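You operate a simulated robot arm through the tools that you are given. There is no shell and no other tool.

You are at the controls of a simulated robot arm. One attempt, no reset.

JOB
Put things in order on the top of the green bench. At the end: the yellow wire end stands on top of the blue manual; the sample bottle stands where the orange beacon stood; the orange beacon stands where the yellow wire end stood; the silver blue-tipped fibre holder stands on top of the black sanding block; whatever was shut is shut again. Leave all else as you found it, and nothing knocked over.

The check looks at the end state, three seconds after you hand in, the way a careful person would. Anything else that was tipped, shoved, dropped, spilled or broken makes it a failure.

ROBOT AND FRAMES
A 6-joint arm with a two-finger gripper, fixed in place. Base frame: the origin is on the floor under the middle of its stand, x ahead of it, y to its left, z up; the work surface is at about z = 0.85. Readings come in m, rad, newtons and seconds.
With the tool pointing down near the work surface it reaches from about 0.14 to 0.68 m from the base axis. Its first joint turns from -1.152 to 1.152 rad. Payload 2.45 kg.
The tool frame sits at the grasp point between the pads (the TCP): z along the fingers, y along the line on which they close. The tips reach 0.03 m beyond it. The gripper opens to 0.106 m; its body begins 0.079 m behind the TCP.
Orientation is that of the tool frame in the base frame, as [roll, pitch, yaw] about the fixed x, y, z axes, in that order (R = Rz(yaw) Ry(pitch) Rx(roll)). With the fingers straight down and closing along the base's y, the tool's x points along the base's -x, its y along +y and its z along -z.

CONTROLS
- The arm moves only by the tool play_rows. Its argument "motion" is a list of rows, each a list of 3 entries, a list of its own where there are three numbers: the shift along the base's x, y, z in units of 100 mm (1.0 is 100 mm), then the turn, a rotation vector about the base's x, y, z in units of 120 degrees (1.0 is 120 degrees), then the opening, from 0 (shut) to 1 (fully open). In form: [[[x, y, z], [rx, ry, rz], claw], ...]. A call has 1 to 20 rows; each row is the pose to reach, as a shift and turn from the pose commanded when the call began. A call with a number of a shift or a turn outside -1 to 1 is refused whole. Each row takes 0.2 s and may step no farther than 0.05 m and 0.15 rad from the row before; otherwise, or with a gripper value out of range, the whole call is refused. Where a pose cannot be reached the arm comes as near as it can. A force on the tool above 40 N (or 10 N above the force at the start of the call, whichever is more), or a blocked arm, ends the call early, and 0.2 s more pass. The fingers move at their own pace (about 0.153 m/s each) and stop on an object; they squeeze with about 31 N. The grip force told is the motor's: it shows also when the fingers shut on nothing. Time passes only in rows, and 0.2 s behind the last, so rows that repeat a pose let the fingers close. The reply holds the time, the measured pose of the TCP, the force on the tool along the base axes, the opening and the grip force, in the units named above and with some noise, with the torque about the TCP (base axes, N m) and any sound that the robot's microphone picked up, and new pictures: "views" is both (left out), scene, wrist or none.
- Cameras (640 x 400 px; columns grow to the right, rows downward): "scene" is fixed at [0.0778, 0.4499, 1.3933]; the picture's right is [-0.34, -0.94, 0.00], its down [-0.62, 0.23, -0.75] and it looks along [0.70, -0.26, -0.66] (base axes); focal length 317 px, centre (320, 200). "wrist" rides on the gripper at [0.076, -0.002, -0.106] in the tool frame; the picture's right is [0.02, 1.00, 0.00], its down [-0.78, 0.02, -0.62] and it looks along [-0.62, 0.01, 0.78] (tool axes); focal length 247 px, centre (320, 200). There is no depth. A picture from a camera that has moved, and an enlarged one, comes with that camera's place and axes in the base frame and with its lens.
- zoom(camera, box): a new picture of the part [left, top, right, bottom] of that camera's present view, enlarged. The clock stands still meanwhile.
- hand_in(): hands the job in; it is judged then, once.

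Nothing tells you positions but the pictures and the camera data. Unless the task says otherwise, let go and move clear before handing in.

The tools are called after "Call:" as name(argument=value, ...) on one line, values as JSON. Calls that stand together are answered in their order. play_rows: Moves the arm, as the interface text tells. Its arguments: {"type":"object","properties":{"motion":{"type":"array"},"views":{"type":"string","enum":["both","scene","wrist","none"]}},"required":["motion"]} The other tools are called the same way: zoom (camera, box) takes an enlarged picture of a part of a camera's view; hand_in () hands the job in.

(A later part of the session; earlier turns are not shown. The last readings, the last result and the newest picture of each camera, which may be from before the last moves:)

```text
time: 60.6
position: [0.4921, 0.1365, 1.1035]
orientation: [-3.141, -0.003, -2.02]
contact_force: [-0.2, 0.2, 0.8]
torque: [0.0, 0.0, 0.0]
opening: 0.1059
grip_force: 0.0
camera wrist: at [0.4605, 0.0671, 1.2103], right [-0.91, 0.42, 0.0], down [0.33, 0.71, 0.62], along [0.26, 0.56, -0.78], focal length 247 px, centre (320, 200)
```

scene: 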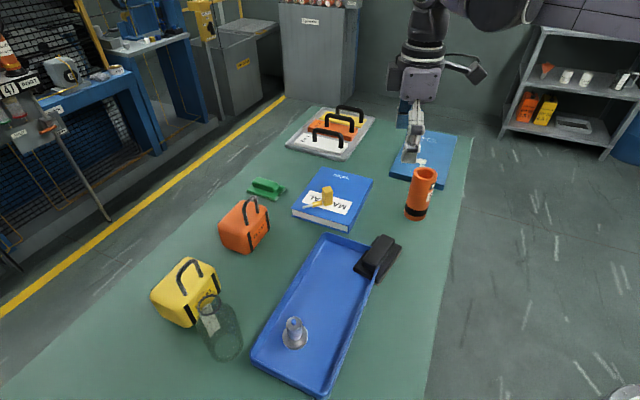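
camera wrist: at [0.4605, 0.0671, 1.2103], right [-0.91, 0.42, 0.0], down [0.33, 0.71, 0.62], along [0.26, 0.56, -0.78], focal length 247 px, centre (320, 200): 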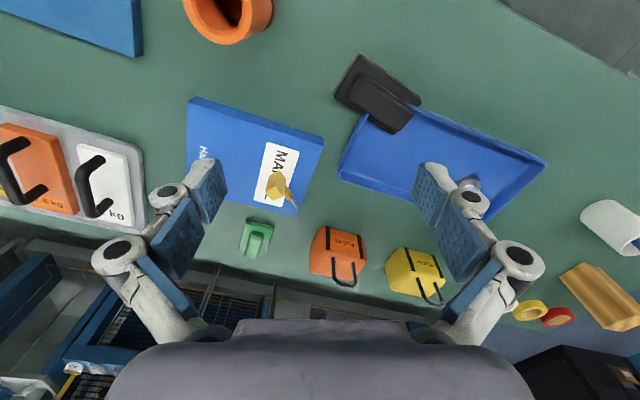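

The hand is nearly back to a normal orientation. I'll move toward the beacon for a closer look.

Call:
play_rows(motion=[[[0.03, -0.3, 0], [0, 0, -0.06], 1], [[0.06, -0.6, 0], [0, 0, -0.12], 1], [[0.09, -0.87, 0], [0, 0, -0.1815], 1], [[0.09, -0.87, 0], [0, 0, -0.1815], 1]])

Call:
zoom(camera="scene", box=[380, 140, 460, 230])

```text
time: 61.6
position: [0.5007, 0.0497, 1.1031]
orientation: [-3.141, -0.001, -2.401]
contact_force: [-0.2, -0.1, 0.1]
torque: [0.0, -0.01, 0.0]
opening: 0.106
grip_force: 0.0
camera wrist: at [0.4449, -0.0025, 1.2093], right [-0.69, 0.72, 0.0], down [0.57, 0.54, 0.62], along [0.45, 0.43, -0.78], focal length 247 px, centre (320, 200)
```

scene: 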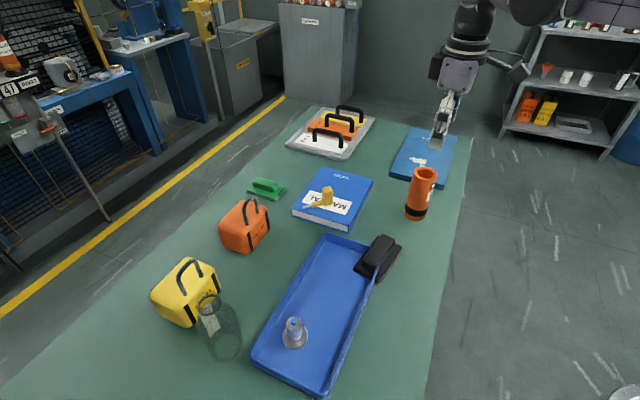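
wrist: 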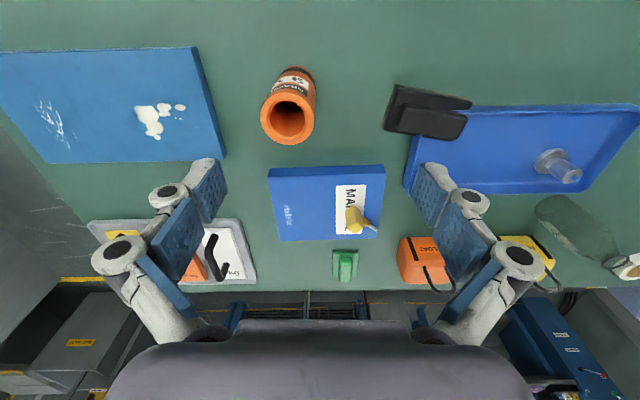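

```text
4.44 times, centred on (420, 185) of scene
camera zoom: at [0.0779, 0.4499, 1.3933], right [-0.34, -0.94, 0.0], down [-0.62, 0.23, -0.75], along [0.7, -0.26, -0.66], focal length 1408 px, centre (-124, 267)
```

zoom: 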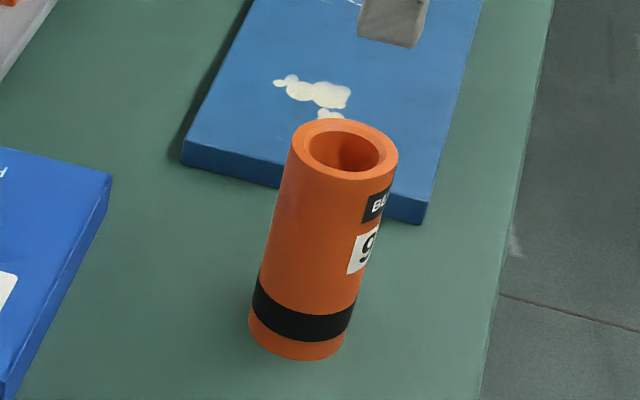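

The beacon is a 52 mm tube, 12.4 cm tall, at about (0.5275, 0.037). I'll move right above it and check the alignment.

Call:
play_rows(motion=[[[0.14, -0.06, -0.15], [0, 0, 0], 0.85], [[0.27, -0.127, -0.35], [0, 0, 0], 0.85], [[0.27, -0.127, -0.6], [0, 0, 0], 0.85], [[0.27, -0.127, -0.6], [0, 0, 0], 0.85]])

Call:
zoom(camera="scene", box=[370, 80, 490, 230])

```text
time: 62.6
position: [0.5292, 0.0381, 1.0409]
orientation: [3.14, -0.001, -2.397]
contact_force: [0.5, -0.1, 0.7]
torque: [-0.01, -0.01, 0.01]
opening: 0.0901
grip_force: 0.0
camera wrist: at [0.4735, -0.015, 1.1482], right [-0.69, 0.72, 0.0], down [0.57, 0.54, 0.62], along [0.45, 0.43, -0.78], focal length 247 px, centre (320, 200)
```

scene: 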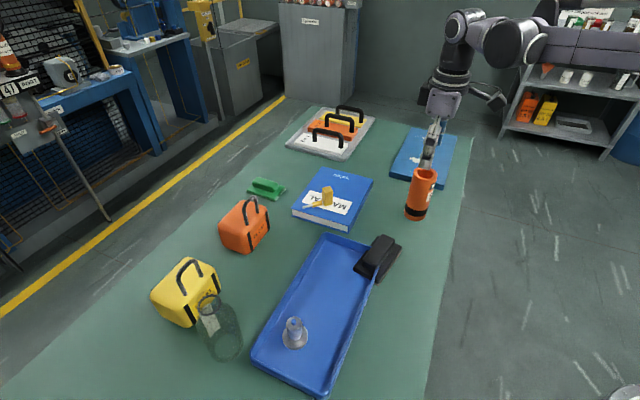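
wrist: 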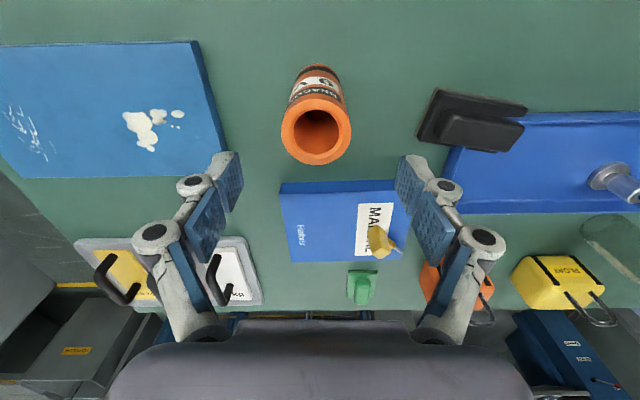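

```text
2.67 times, centred on (430, 155) of scene
camera zoom: at [0.0779, 0.4499, 1.3933], right [-0.34, -0.94, 0.0], down [-0.62, 0.23, -0.75], along [0.7, -0.26, -0.66], focal length 845 px, centre (27, 320)
```

zoom: 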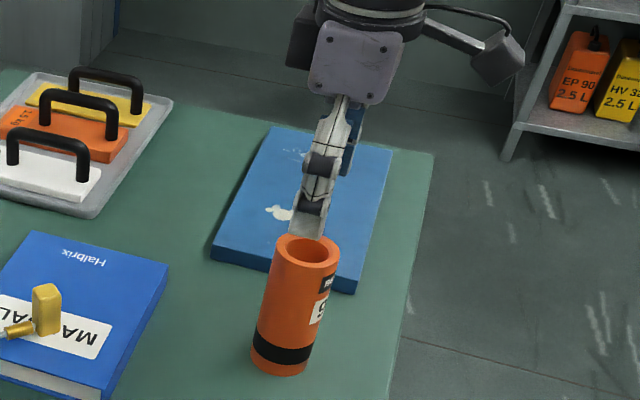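

The tube is centred within a few millimetres. I'll correct that and descend around it.

Call:
play_rows(motion=[[[0.015, -0.03, -0.1], [0, 0, 0], 0.85], [[0.015, -0.03, -0.3], [0, 0, 0], 0.85], [[0.015, -0.03, -0.5], [0, 0, 0], 0.85], [[0.015, -0.03, -0.7], [0, 0, 0], 0.85], [[0.015, -0.03, -0.7], [0, 0, 0], 0.85]])

Call:
zoom(camera="wrist", box=[200, 60, 440, 230])

```text
time: 63.8
position: [0.5295, 0.0353, 0.9722]
orientation: [3.141, -0.003, -2.399]
contact_force: [-0.5, 0.1, -0.4]
torque: [-0.01, 0.01, -0.04]
opening: 0.0903
grip_force: 0.0
camera wrist: at [0.4744, -0.0172, 1.0784], right [-0.69, 0.72, 0.0], down [0.57, 0.54, 0.62], along [0.45, 0.43, -0.78], focal length 247 px, centre (320, 200)
```

scene: 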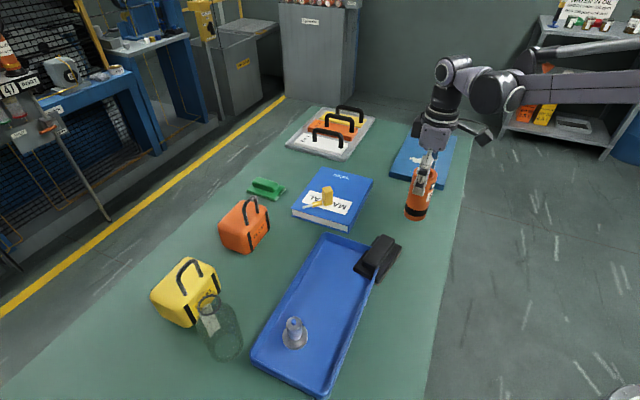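
wrist: 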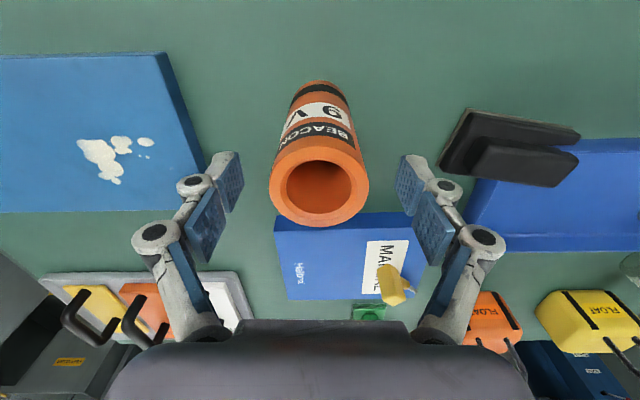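

```text
2.35 times, centred on (320, 145) of wrist
camera zoom: at [0.4744, -0.0172, 1.0784], right [-0.69, 0.72, 0.0], down [0.57, 0.54, 0.62], along [0.45, 0.43, -0.78], focal length 581 px, centre (320, 329)
```

zoom: 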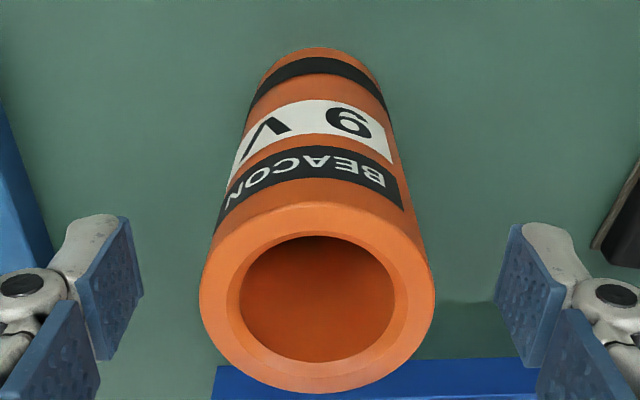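

The tube is perfectly centred, so its spot is (0.529, 0.035). I'll descend 4 cm more and close.

Call:
play_rows(motion=[[[0, 0, -0.15], [0, 0, 0], 0.85], [[0, 0, -0.3], [0, 0, 0], 0.85], [[0, 0, -0.43], [0, 0, 0], 0.85], [[0, 0, -0.43], [0, 0, 0], 0.6], [[0, 0, -0.43], [0, 0, 0], 0.4], [[0, 0, -0.43], [0, 0, 0], 0.2], [[0, 0, -0.43], [0, 0, 0], 0.2]])

Call:
zoom(camera="scene", box=[370, 80, 490, 230])

```text
time: 65.4
position: [0.5294, 0.0377, 0.9298]
orientation: [-3.14, -0.001, -2.398]
contact_force: [1.6, -1.4, 2.7]
torque: [0.0, 0.02, 0.0]
opening: 0.0502
grip_force: 31.2
camera wrist: at [0.4745, -0.0163, 1.0361], right [-0.69, 0.72, 0.0], down [0.57, 0.54, 0.62], along [0.45, 0.43, -0.78], focal length 247 px, centre (320, 200)
```

scene: 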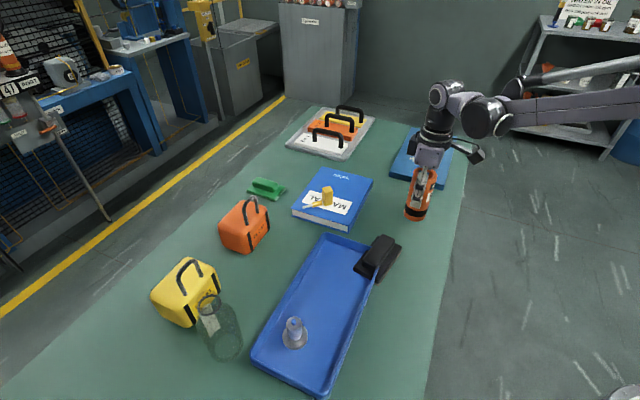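
wrist: 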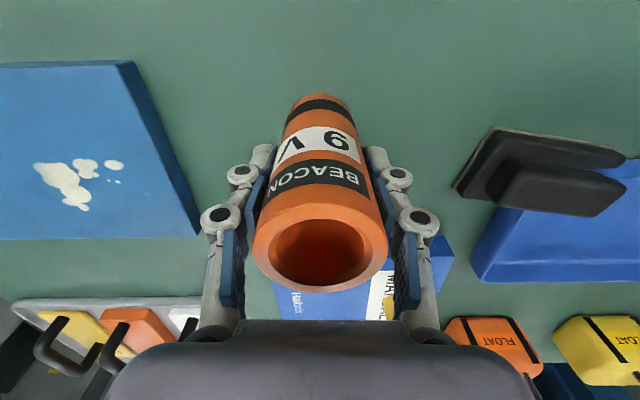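

```text
2.67 times, centred on (430, 155) of scene
camera zoom: at [0.0778, 0.4499, 1.3934], right [-0.34, -0.94, 0.0], down [-0.62, 0.23, -0.75], along [0.7, -0.26, -0.66], focal length 845 px, centre (27, 320)
```

zoom: 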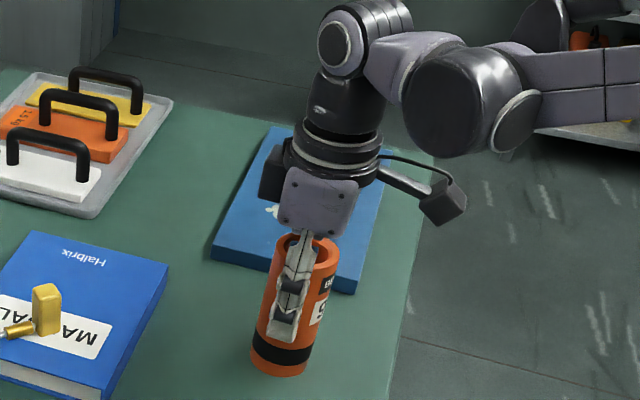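

Grip is firm at 50 mm. I'll lift a little slowly and check.

Call:
play_rows(motion=[[[0, 0, 0.03], [0, 0, 0], 0.2], [[0, 0, 0.07], [0, 0, 0], 0.2], [[0, 0, 0.13], [0, 0, 0], 0.2], [[0, 0, 0.2], [0, 0, 0], 0.2]], views="both")

Call:
zoom(camera="scene", box=[370, 80, 490, 230])

```text
time: 66.4
position: [0.5299, 0.0356, 0.9494]
orientation: [-3.141, -0.003, -2.397]
contact_force: [-0.2, -0.1, -2.0]
torque: [0.03, -0.02, 0.02]
opening: 0.0502
grip_force: 30.8
camera wrist: at [0.4739, -0.0166, 1.0567], right [-0.69, 0.72, 0.0], down [0.57, 0.54, 0.62], along [0.45, 0.43, -0.78], focal length 247 px, centre (320, 200)
```

scene: 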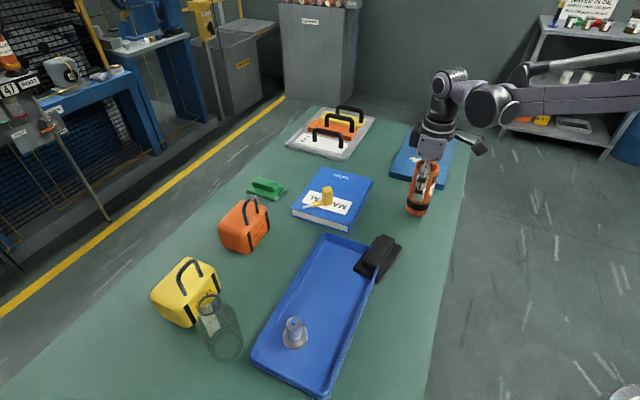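
wrist: 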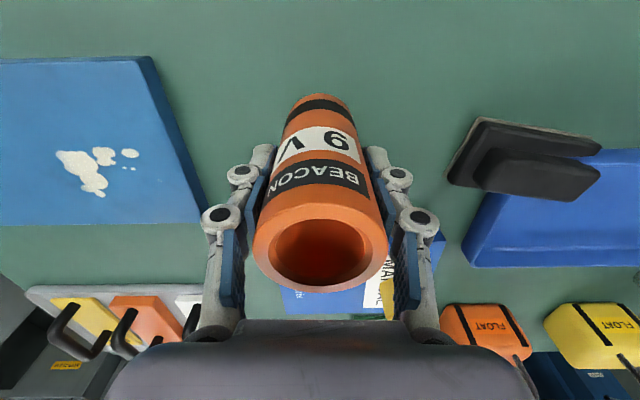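

```text
2.67 times, centred on (430, 155) of scene
camera zoom: at [0.0779, 0.4499, 1.3933], right [-0.34, -0.94, 0.0], down [-0.62, 0.23, -0.75], along [0.7, -0.26, -0.66], focal length 845 px, centre (27, 320)
```

zoom: 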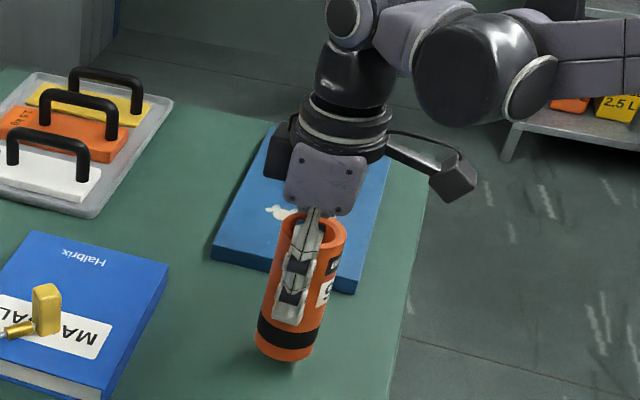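

It's lifted cleanly. I'll go up and carry it across, staying well above the wire end.

Call:
play_rows(motion=[[[0, 0, 0.12], [0, 0, 0], 0.2], [[0, 0, 0.25], [0, 0, 0], 0.2], [[0, 0, 0.4], [0, 0, 0], 0.2], [[0, 0, 0.55], [0, 0, 0], 0.2], [[0, 0, 0.7], [0, 0, 0], 0.2], [[0, 0, 0.85], [0, 0, 0], 0.2], [[-0.02, 0.1, 1.0], [0, 0, 0], 0.2], [[-0.06, 0.25, 1.0], [0, 0, 0], 0.2], [[-0.1, 0.45, 1.0], [0, 0, 0], 0.2], [[-0.14, 0.65, 1.0], [0, 0, 0], 0.2], [[-0.18, 0.85, 1.0], [0, 0, 0], 0.2], [[-0.2, 1.0, 1.0], [0, 0, 0], 0.2]], views="scene")

Call:
play_rows(motion=[[[-0.02, 0.15, 0.1], [0, 0, 0], 0.2], [[-0.04, 0.35, 0.2], [0, 0, 0], 0.2], [[-0.06, 0.55, 0.3], [0, 0, 0], 0.2], [[-0.08, 0.75, 0.35], [0, 0, 0], 0.2], [[-0.1, 0.95, 0.35], [0, 0, 0], 0.2]], views="none")

Call:
play_rows(motion=[[[0.02, 0.15, 0], [0, 0, 0], 0.2], [[0.05, 0.35, 0], [0, 0, 0], 0.2], [[0.08, 0.55, 0], [0, 0, 0], 0.2], [[0.1, 0.75, 0], [0, 0, 0], 0.2], [[0.12, 0.95, 0], [0, 0, 0], 0.2], [[0.12, 0.95, 0], [0, 0, 0], 0.2]], views="both")

```text
time: 69.0
position: [0.5083, 0.134, 1.0495]
orientation: [3.141, -0.001, -2.399]
contact_force: [-0.7, 0.0, -2.9]
torque: [0.0, 0.02, -0.04]
opening: 0.0506
grip_force: 31.5
```

scene: 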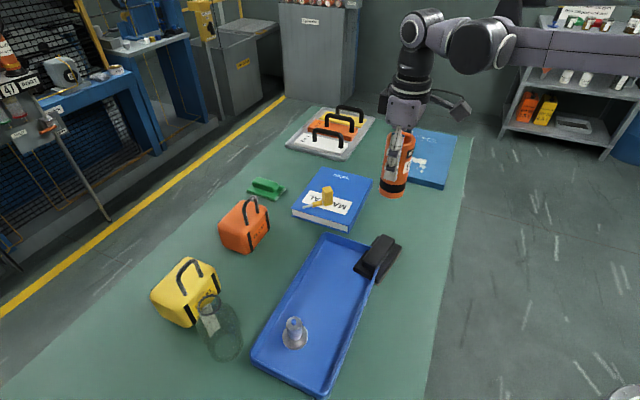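

```text
time: 70.2
position: [0.5, 0.2317, 1.0835]
orientation: [-3.14, 0.0, -2.4]
contact_force: [0.3, 0.7, -1.6]
torque: [-0.03, 0.01, 0.0]
opening: 0.0502
grip_force: 31.2
```

```text
time: 71.6
position: [0.5118, 0.326, 1.0861]
orientation: [-3.141, -0.003, -2.397]
contact_force: [0.0, -0.2, -1.8]
torque: [-0.03, -0.03, 0.04]
opening: 0.0505
grip_force: 30.5
camera wrist: at [0.4562, 0.2729, 1.1921], right [-0.69, 0.72, 0.0], down [0.57, 0.54, 0.62], along [0.45, 0.43, -0.78], focal length 247 px, centre (320, 200)
```

scene: 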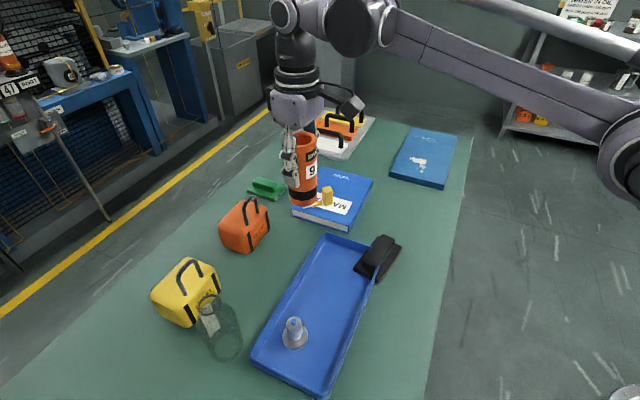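
wrist: 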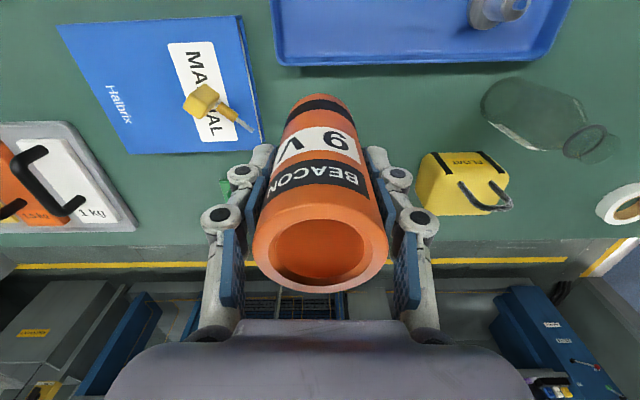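

The beacon is near its new spot. I'll centre over (0.516, 0.363) and lower it.

Call:
play_rows(motion=[[[0.02, 0.19, 0], [0, 0, 0], 0.2], [[0.04, 0.375, 0], [0, 0, 0], 0.2], [[0.045, 0.375, -0.2], [0, 0, 0], 0.2], [[0.045, 0.375, -0.4], [0, 0, 0], 0.2], [[0.045, 0.375, -0.6], [0, 0, 0], 0.2], [[0.045, 0.375, -0.8], [0, 0, 0], 0.2], [[0.045, 0.375, -1.0], [0, 0, 0], 0.2], [[0.045, 0.375, -1.0], [0, 0, 0], 0.2]])

Call:
zoom(camera="scene", box=[210, 130, 370, 290])

```text
time: 73.4
position: [0.5178, 0.3624, 0.9838]
orientation: [3.14, 0.0, -2.4]
contact_force: [-0.1, 0.1, -3.1]
torque: [0.01, 0.01, -0.05]
opening: 0.0504
grip_force: 31.0
camera wrist: at [0.4614, 0.3093, 1.0913], right [-0.69, 0.72, 0.0], down [0.57, 0.54, 0.62], along [0.45, 0.43, -0.78], focal length 247 px, centre (320, 200)
```

scene: 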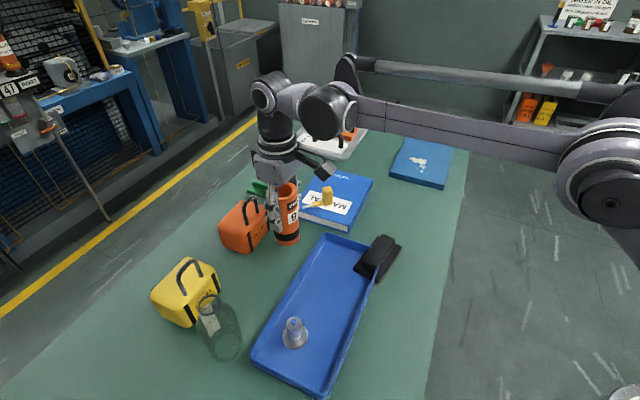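
wrist: 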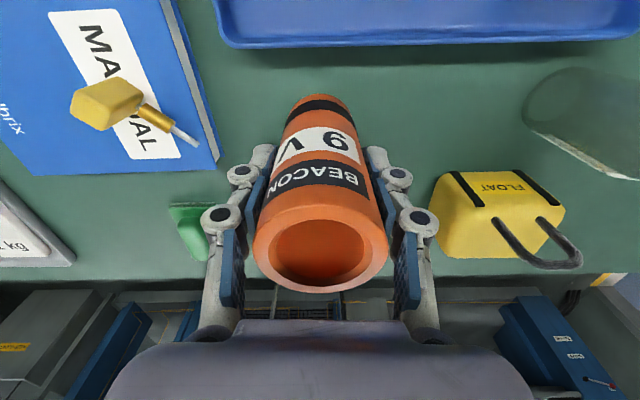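

```text
2.50 times, centred on (290, 210) of scene
camera zoom: at [0.0779, 0.4499, 1.3933], right [-0.34, -0.94, 0.0], down [-0.62, 0.23, -0.75], along [0.7, -0.26, -0.66], focal length 792 px, centre (395, 175)
```

zoom: 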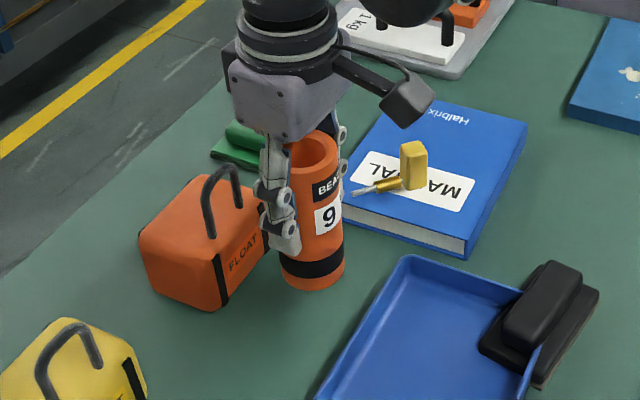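

Clearances look fine. I'll lower it to the bench gently and feel for contact.

Call:
play_rows(motion=[[[0, 0, -0.15], [0, 0, 0], 0.2], [[0, 0, -0.3], [0, 0, 0], 0.2], [[0, 0, -0.42], [0, 0, 0], 0.2], [[0, 0, -0.5], [0, 0, 0], 0.2], [[0, 0, -0.52], [0, 0, 0], 0.2], [[0, 0, -0.52], [0, 0, 0], 0.2]], views="none")

Call:
play_rows(motion=[[[0, 0, -0.01], [0, 0, 0], 0.2], [[0, 0, -0.02], [0, 0, 0], 0.2], [[0, 0, -0.02], [0, 0, 0], 0.2]], views="none")

```text
time: 74.8
position: [0.5147, 0.3627, 0.9335]
orientation: [3.141, -0.001, -2.397]
contact_force: [-0.1, 0.9, -1.8]
torque: [0.01, -0.03, 0.0]
opening: 0.0502
grip_force: 31.2
```

```text
time: 75.6
position: [0.517, 0.3625, 0.931]
orientation: [3.141, -0.003, -2.399]
contact_force: [0.6, -0.2, -1.5]
torque: [-0.01, 0.0, -0.01]
opening: 0.0501
grip_force: 30.6
```

Call:
play_rows(motion=[[[0, 0, -0.008], [0, 0, 0], 0.2], [[0, 0, -0.015], [0, 0, 0], 0.2], [[0, 0, -0.015], [0, 0, 0], 0.2]], views="scene")

Call:
zoom(camera="scene", box=[230, 170, 350, 270])

```text
time: 76.4
position: [0.5157, 0.3614, 0.9282]
orientation: [3.14, -0.001, -2.399]
contact_force: [-0.5, -0.5, -2.6]
torque: [0.0, -0.01, -0.04]
opening: 0.0501
grip_force: 31.3
```

scene: 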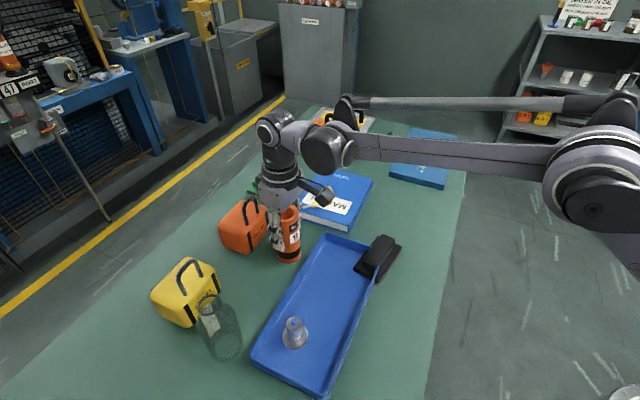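

```text
4.00 times, centred on (290, 220) of scene
camera zoom: at [0.0779, 0.4499, 1.3933], right [-0.34, -0.94, 0.0], down [-0.62, 0.23, -0.75], along [0.7, -0.26, -0.66], focal length 1267 px, centre (440, 120)
```

zoom: 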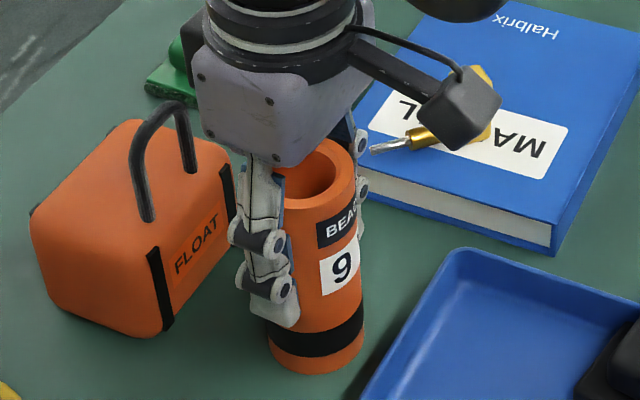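

Call:
play_rows(motion=[[[0, 0, -0.005], [0, 0, 0], 0.2], [[0, 0, -0.01], [0, 0, 0], 0.2], [[0, 0, -0.01], [0, 0, 0], 0.2]], views="none")

Call:
play_rows(motion=[[[0, 0, -0.005], [0, 0, 0], 0.2], [[0, 0, -0.01], [0, 0, 0], 0.2], [[0, 0, -0.01], [0, 0, 0], 0.2]], views="none")

```text
time: 77.2
position: [0.515, 0.3618, 0.9291]
orientation: [-3.14, -0.001, -2.397]
contact_force: [0.2, -1.4, 6.8]
torque: [0.09, 0.19, -0.01]
opening: 0.0501
grip_force: 31.7
```

```text
time: 78.0
position: [0.5167, 0.3623, 0.9281]
orientation: [-3.14, 0.001, -2.399]
contact_force: [4.1, 0.8, 22.9]
torque: [0.03, -0.11, -0.21]
opening: 0.0503
grip_force: 31.2
```

The beacon rests on the bench. I'll relieve the pressure by about 1 mm and open gradually.

Call:
play_rows(motion=[[[0, 0, 0.008], [0, 0, 0], 0.2], [[0, 0, 0.012], [0, 0, 0], 0.44], [[0, 0, 0.012], [0, 0, 0], 0.47], [[0, 0, 0.012], [0, 0, 0], 0.49], [[0, 0, 0.012], [0, 0, 0], 0.52], [[0, 0, 0.012], [0, 0, 0], 0.58], [[0, 0, 0.012], [0, 0, 0], 0.68], [[0, 0, 0.012], [0, 0, 0], 0.75]])

Call:
zoom(camera="scene", box=[230, 170, 350, 270])

```text
time: 79.8
position: [0.5163, 0.3627, 0.9298]
orientation: [3.14, 0.0, -2.399]
contact_force: [0.1, 0.4, 0.1]
torque: [0.0, 0.03, 0.02]
opening: 0.0793
grip_force: 0.0
camera wrist: at [0.4608, 0.3094, 1.036], right [-0.69, 0.72, 0.0], down [0.57, 0.54, 0.62], along [0.45, 0.43, -0.78], focal length 247 px, centre (320, 200)
```

scene: 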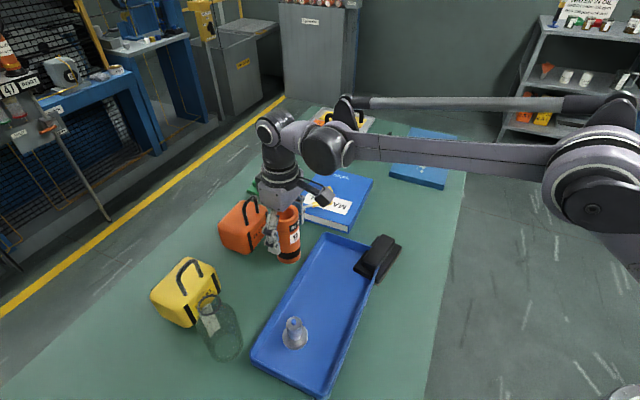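
wrist: 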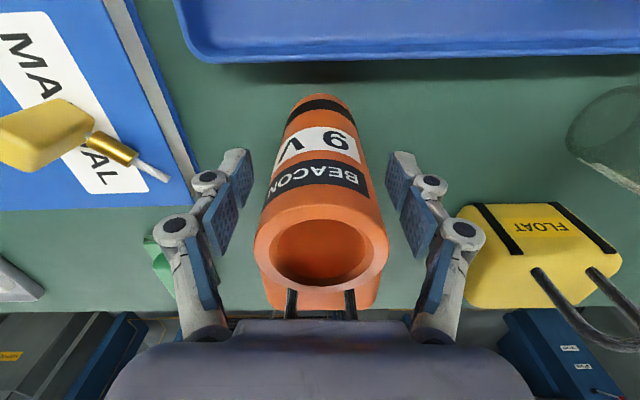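

```text
4.00 times, centred on (290, 220) of scene
camera zoom: at [0.0778, 0.4499, 1.3933], right [-0.34, -0.94, 0.0], down [-0.62, 0.23, -0.75], along [0.7, -0.26, -0.66], focal length 1267 px, centre (440, 120)
```

zoom: 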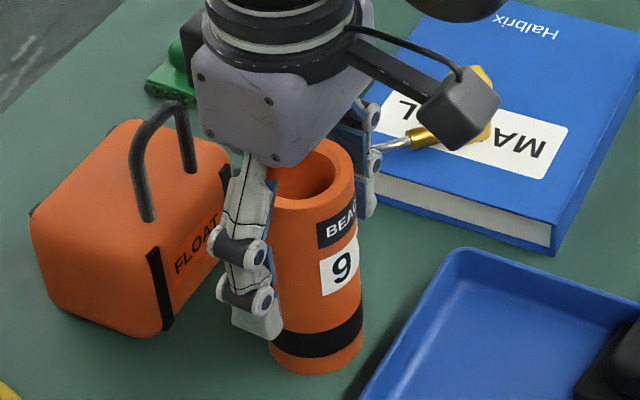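

The beacon stands free. I'll rise straight up clear of it.

Call:
play_rows(motion=[[[0, 0, 0.1], [0, 0, 0], 0.75], [[0, 0, 0.3], [0, 0, 0], 0.75], [[0, 0, 0.5], [0, 0, 0], 0.75], [[0, 0, 0.75], [0, 0, 0], 0.75], [[0, 0, 1.0], [0, 0, 0], 0.75]], views="scene")

Call:
play_rows(motion=[[[-0.1, 0.1, 0.3], [0, 0, 0], 1], [[-0.35, 0.3, 0.6], [0, 0, 0], 1], [[-0.65, 0.55, 0.9], [0, 0, 0], 1], [[-0.95, 0.8, 0.9], [0, 0, 0], 1], [[-1.0, 0.9, 0.9], [0, 0, 0], 1]], views="both")

```text
time: 81.0
position: [0.5146, 0.3629, 1.0313]
orientation: [-3.141, -0.003, -2.397]
contact_force: [1.3, 0.3, 0.8]
torque: [0.01, 0.02, 0.05]
opening: 0.0798
grip_force: 0.2
```

scene: 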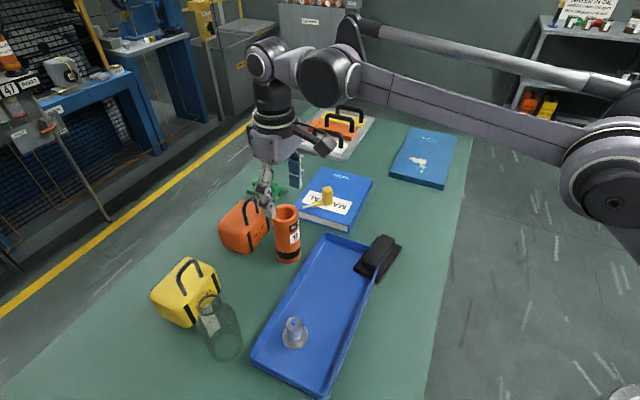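

```text
time: 82.2
position: [0.4152, 0.4531, 1.1196]
orientation: [-3.142, -0.001, -2.398]
contact_force: [0.0, 0.3, 0.2]
torque: [0.0, -0.01, -0.01]
opening: 0.1062
grip_force: 0.0
camera wrist: at [0.3597, 0.3998, 1.2261], right [-0.69, 0.72, 0.0], down [0.57, 0.54, 0.62], along [0.45, 0.43, -0.78], focal length 247 px, centre (320, 200)
```

scene: 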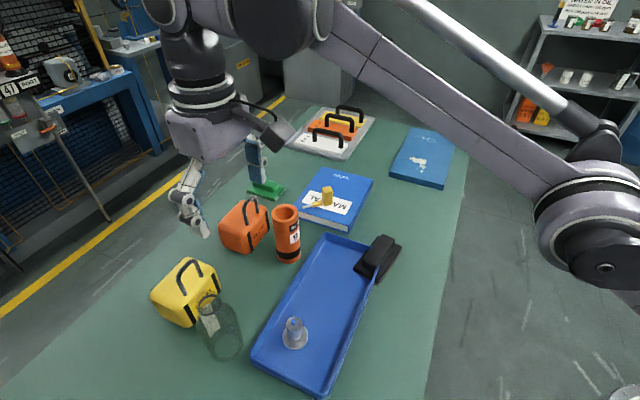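
wrist: 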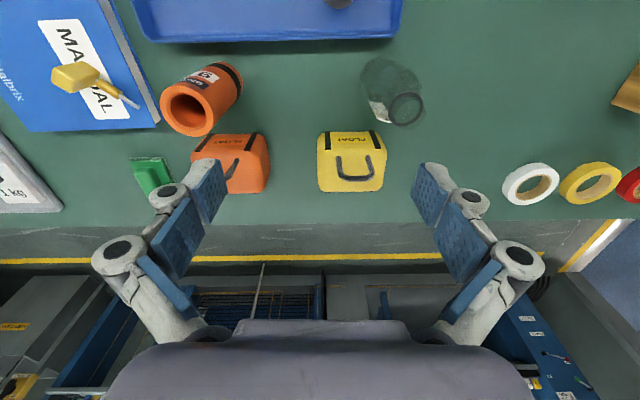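

The bottle is near (0.36, 0.512). I'll hover above it and zoom.

Call:
play_rows(motion=[[[-0.2, 0.2, 0], [0, 0, 0], 1], [[-0.4, 0.4, -0.1], [0, 0, 0], 1], [[-0.57, 0.6, -0.25], [0, 0, 0], 1], [[-0.57, 0.6, -0.25], [0, 0, 0], 1]])

Call:
zoom(camera="wrist", box=[240, 50, 400, 170])

Call:
zoom(camera="scene", box=[140, 200, 290, 370])

```text
time: 83.2
position: [0.3594, 0.5141, 1.0932]
orientation: [3.141, -0.002, -2.398]
contact_force: [-0.3, -0.2, 0.8]
torque: [-0.03, -0.02, -0.02]
opening: 0.106
grip_force: 0.0
camera wrist: at [0.3043, 0.4609, 1.2002], right [-0.69, 0.72, 0.0], down [0.57, 0.54, 0.62], along [0.45, 0.43, -0.78], focal length 247 px, centre (320, 200)
```

scene: 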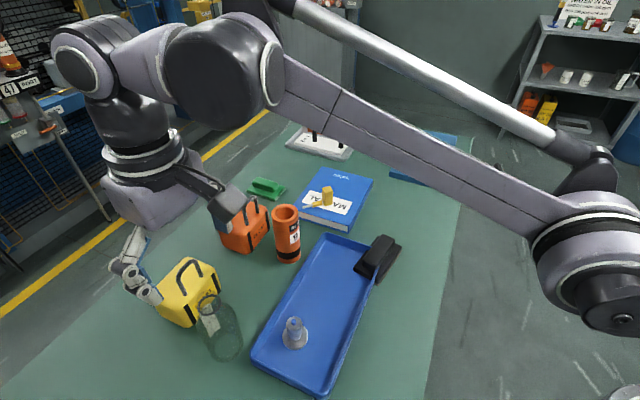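
wrist: 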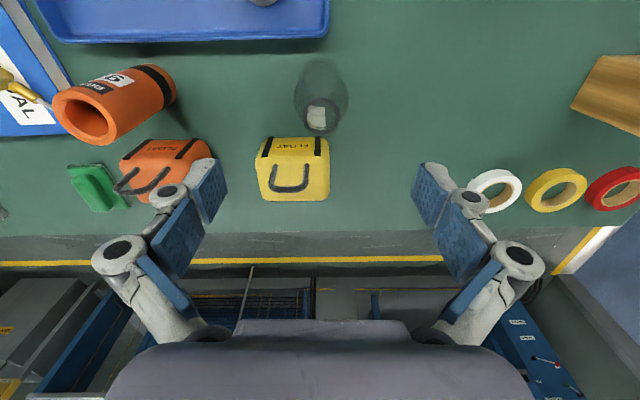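

```text
3.33 times, centred on (320, 110) of wrist
camera zoom: at [0.3043, 0.4609, 1.2002], right [-0.69, 0.72, 0.0], down [0.57, 0.54, 0.62], along [0.45, 0.43, -0.78], focal length 823 px, centre (320, 500)
```

zoom: 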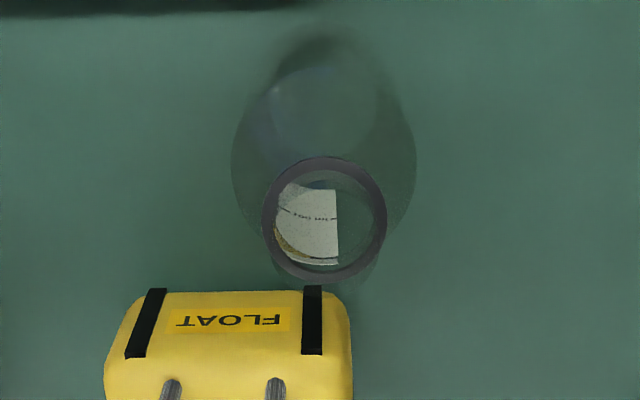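

```text
2.35 times, centred on (215, 285) of scene
camera zoom: at [0.0778, 0.4499, 1.3933], right [-0.34, -0.94, 0.0], down [-0.62, 0.23, -0.75], along [0.7, -0.26, -0.66], focal length 746 px, centre (567, 0)
```

zoom: 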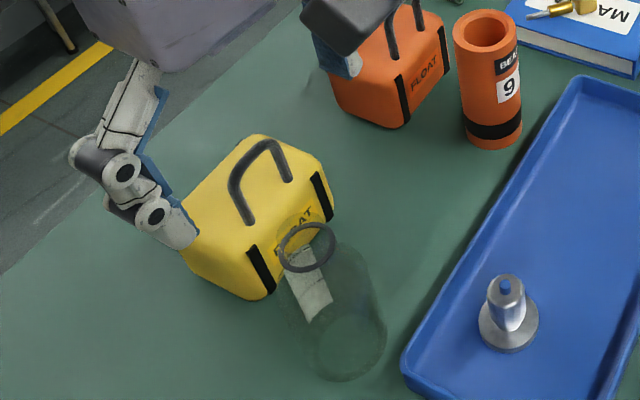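

The bottle is upright and centred under the hand; its top is at about z = 0.975 and its body is about 62 mm across. I'll come down to just at its neck and check.

Call:
play_rows(motion=[[[0.03, 0.03, -0.2], [0, 0, 0], 0.95], [[0.03, 0.03, -0.45], [0, 0, 0], 0.95], [[0.03, 0.03, -0.7], [0, 0, 0], 0.95], [[0.03, 0.03, -0.88], [0, 0, 0], 0.95], [[0.03, 0.03, -0.88], [0, 0, 0], 0.95]])

Call:
zoom(camera="wrist", box=[180, 40, 460, 240])

Call:
zoom(camera="scene", box=[140, 220, 290, 380])

```text
time: 84.4
position: [0.3622, 0.5153, 1.005]
orientation: [-3.14, -0.002, -2.397]
contact_force: [0.0, 0.1, -0.3]
torque: [0.02, -0.02, -0.01]
opening: 0.1008
grip_force: 0.0
camera wrist: at [0.3061, 0.4633, 1.1119], right [-0.69, 0.72, 0.0], down [0.57, 0.54, 0.62], along [0.45, 0.43, -0.78], focal length 247 px, centre (320, 200)
```

scene: 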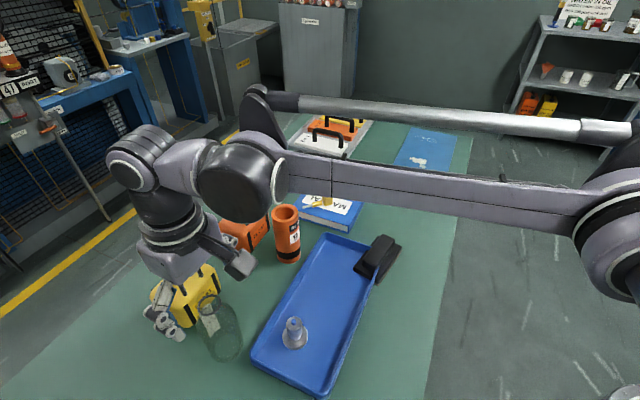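
wrist: 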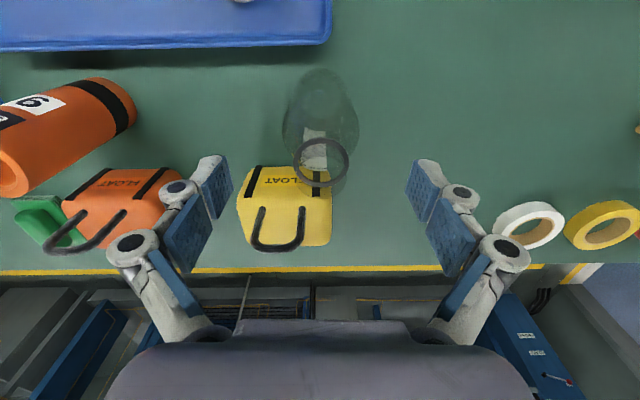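

```text
2.00 times, centred on (320, 140) of wrist
camera zoom: at [0.3061, 0.4633, 1.1119], right [-0.69, 0.72, 0.0], down [0.57, 0.54, 0.62], along [0.45, 0.43, -0.78], focal length 494 px, centre (320, 320)
```

zoom: 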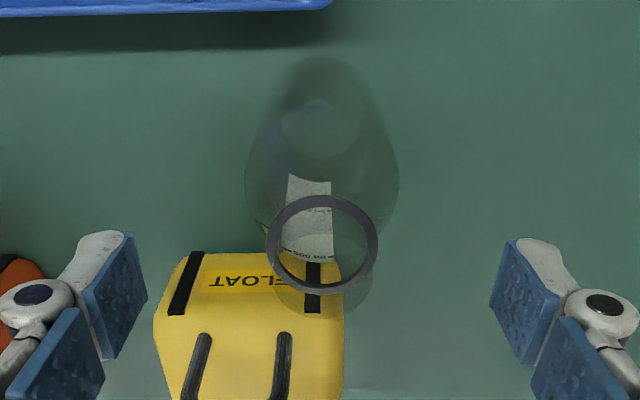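

```text
2.50 times, centred on (215, 300) of scene
camera zoom: at [0.0778, 0.4499, 1.3933], right [-0.34, -0.94, 0.0], down [-0.62, 0.23, -0.75], along [0.7, -0.26, -0.66], focal length 792 px, centre (582, -50)
```

zoom: 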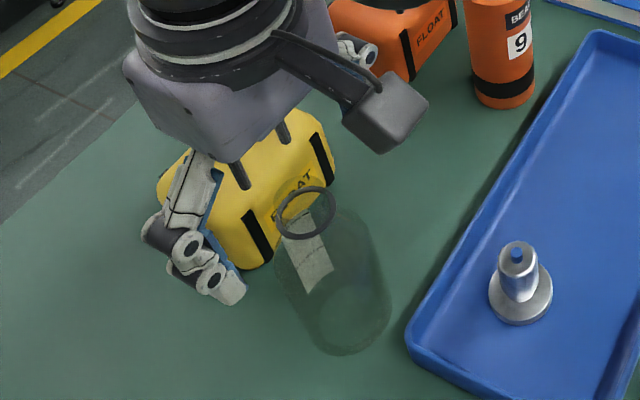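

The ring is centred and the clearances hold. I'll descend to grip the bottle's body and close.

Call:
play_rows(motion=[[[0.005, 0.02, -0.2], [0, 0, 0], 0.95], [[0.005, 0.02, -0.4], [0, 0, 0], 0.95], [[0.005, 0.02, -0.6], [0, 0, 0], 0.95], [[0.005, 0.02, -0.8], [0, 0, 0], 0.95], [[0.005, 0.02, -0.92], [0, 0, 0], 0.95], [[0.005, 0.02, -0.92], [0, 0, 0], 0.95]])

Call:
zoom(camera="scene", box=[140, 220, 290, 380])

Call:
zoom(camera="wrist", box=[180, 100, 460, 300])

```text
time: 85.6
position: [0.3606, 0.519, 0.9193]
orientation: [3.14, 0.001, -2.4]
contact_force: [0.3, 0.6, 11.6]
torque: [0.0, 0.03, -0.04]
opening: 0.1009
grip_force: 0.2
stopped in row 6: the force on the tool passed its limit at 54 N (the readings are from after the stop); the commanded pose is now the measured one
camera wrist: at [0.3059, 0.4654, 1.0257], right [-0.69, 0.72, 0.0], down [0.56, 0.54, 0.62], along [0.45, 0.43, -0.78], focal length 247 px, centre (320, 200)
```

scene: 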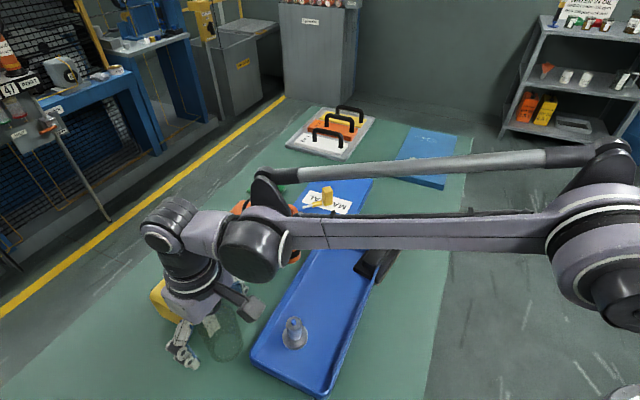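
wrist: 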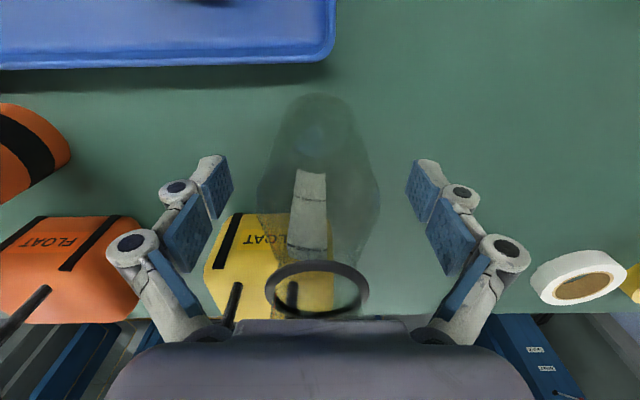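

```text
2.50 times, centred on (215, 300) of scene
camera zoom: at [0.0777, 0.4497, 1.3934], right [-0.34, -0.94, 0.0], down [-0.62, 0.23, -0.75], along [0.7, -0.26, -0.66], focal length 792 px, centre (582, -50)
```

zoom: 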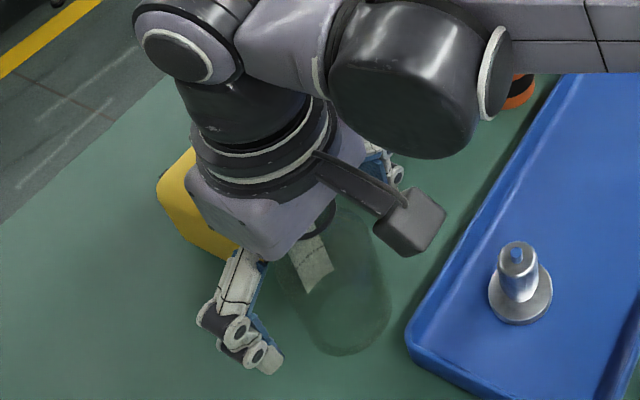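

```text
2.00 times, centred on (320, 200) of wrist
camera zoom: at [0.3059, 0.4654, 1.0257], right [-0.69, 0.72, 0.0], down [0.56, 0.54, 0.62], along [0.45, 0.43, -0.78], focal length 494 px, centre (320, 200)
```

zoom: 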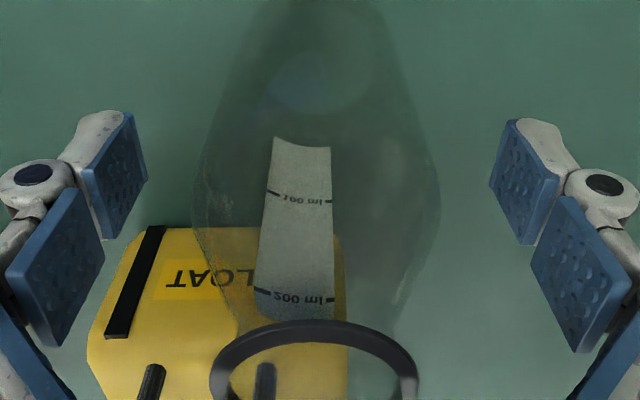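

The tool stopped on the bottle's lip: the torque is near zero, so the palm touched a clear glass rim above the dark ring. I'll back up 1 cm at once and look.

Call:
play_rows(motion=[[[0, 0, 0.05], [0, 0, 0], 0.95], [[0, 0, 0.1], [0, 0, 0], 0.95], [[0, 0, 0.1], [0, 0, 0], 0.95]])

Call:
zoom(camera="wrist", box=[180, 60, 460, 320])

Call:
zoom(camera="scene", box=[170, 260, 270, 370])

```text
time: 86.4
position: [0.3613, 0.5188, 0.9283]
orientation: [3.141, 0.0, -2.397]
contact_force: [-0.3, -0.3, 0.3]
torque: [0.0, -0.03, 0.01]
opening: 0.1007
grip_force: 0.1
camera wrist: at [0.3051, 0.4651, 1.035], right [-0.69, 0.72, 0.0], down [0.57, 0.54, 0.62], along [0.45, 0.43, -0.78], focal length 247 px, centre (320, 200)
```

scene: 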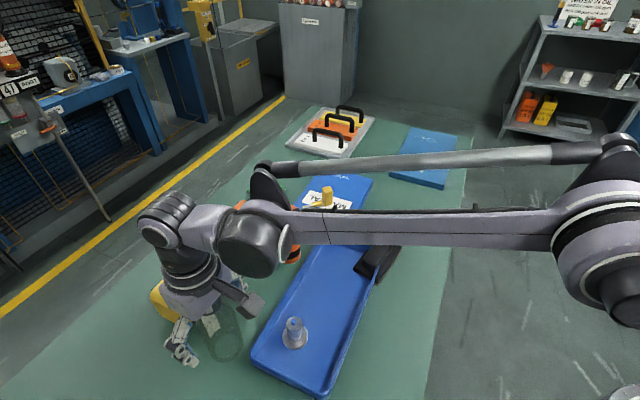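
wrist: 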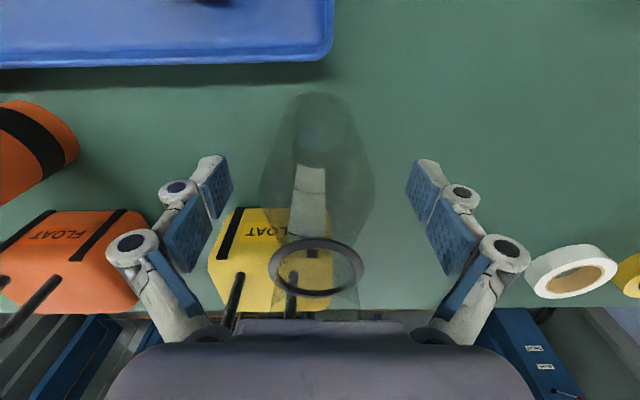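

```text
1.54 times, centred on (320, 190) of wrist
camera zoom: at [0.3051, 0.4651, 1.035], right [-0.69, 0.72, 0.0], down [0.57, 0.54, 0.62], along [0.45, 0.43, -0.78], focal length 380 px, centre (320, 215)
```

zoom: 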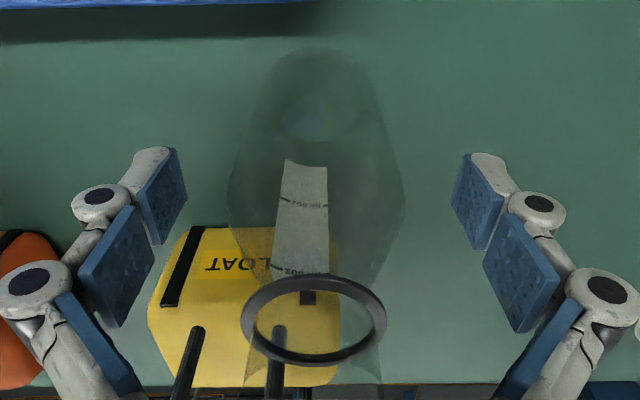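

```text
3.64 times, centred on (220, 315) of scene
camera zoom: at [0.0778, 0.4499, 1.3933], right [-0.34, -0.94, 0.0], down [-0.62, 0.23, -0.75], along [0.7, -0.26, -0.66], focal length 1152 px, centre (684, -218)
```

zoom: 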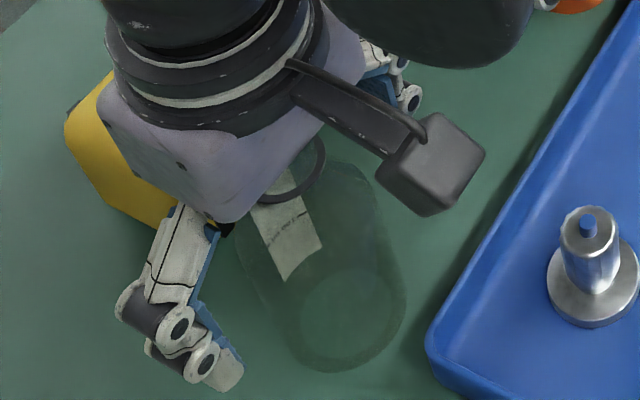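

The clear neck extends about 2 cm above the dark ring, and the bottle is still upright. The height is right for gripping the body, so I'll close gently.

Call:
play_rows(motion=[[[0, 0, 0], [0, 0, 0], 0.85], [[0, 0, 0], [0, 0, 0], 0.75], [[0, 0, 0], [0, 0, 0], 0.68], [[0, 0, 0], [0, 0, 0], 0.63], [[0, 0, 0], [0, 0, 0], 0.59], [[0, 0, 0], [0, 0, 0], 0.54], [[0, 0, 0], [0, 0, 0], 0.48], [[0, 0, 0], [0, 0, 0], 0.4], [[0, 0, 0], [0, 0, 0], 0.4]])

Call:
zoom(camera="wrist", box=[180, 60, 460, 320])

```text
time: 88.4
position: [0.36, 0.519, 0.9284]
orientation: [-3.14, 0.001, -2.398]
contact_force: [0.6, 1.0, 3.9]
torque: [-0.01, 0.0, 0.02]
opening: 0.0555
grip_force: 30.8
camera wrist: at [0.3051, 0.465, 1.0351], right [-0.69, 0.72, 0.0], down [0.57, 0.54, 0.62], along [0.45, 0.43, -0.78], focal length 247 px, centre (320, 200)
```

scene: 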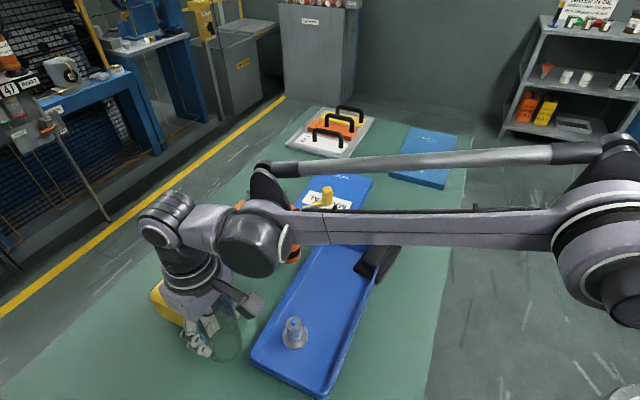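
wrist: 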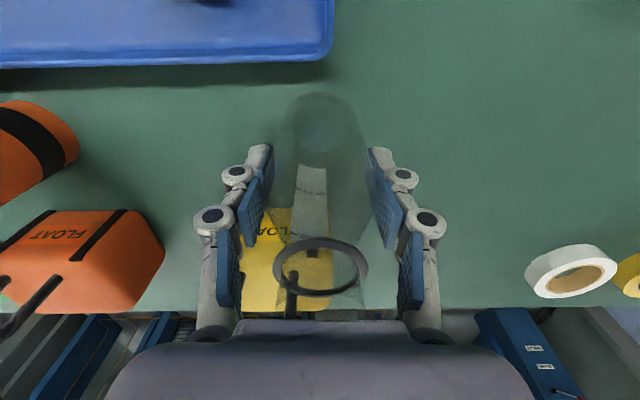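

```text
1.54 times, centred on (320, 190) of wrist
camera zoom: at [0.3051, 0.465, 1.0351], right [-0.69, 0.72, 0.0], down [0.57, 0.54, 0.62], along [0.45, 0.43, -0.78], focal length 380 px, centre (320, 215)
```

zoom: 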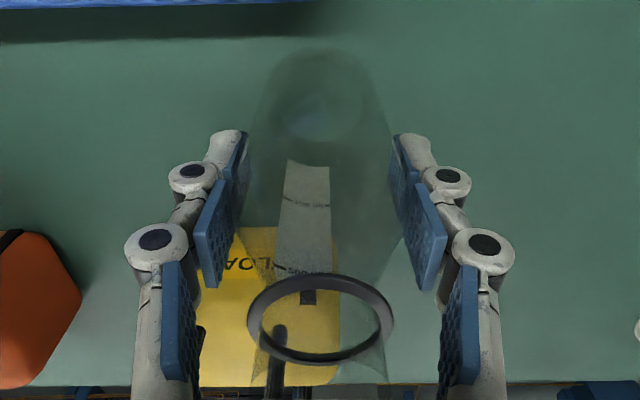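

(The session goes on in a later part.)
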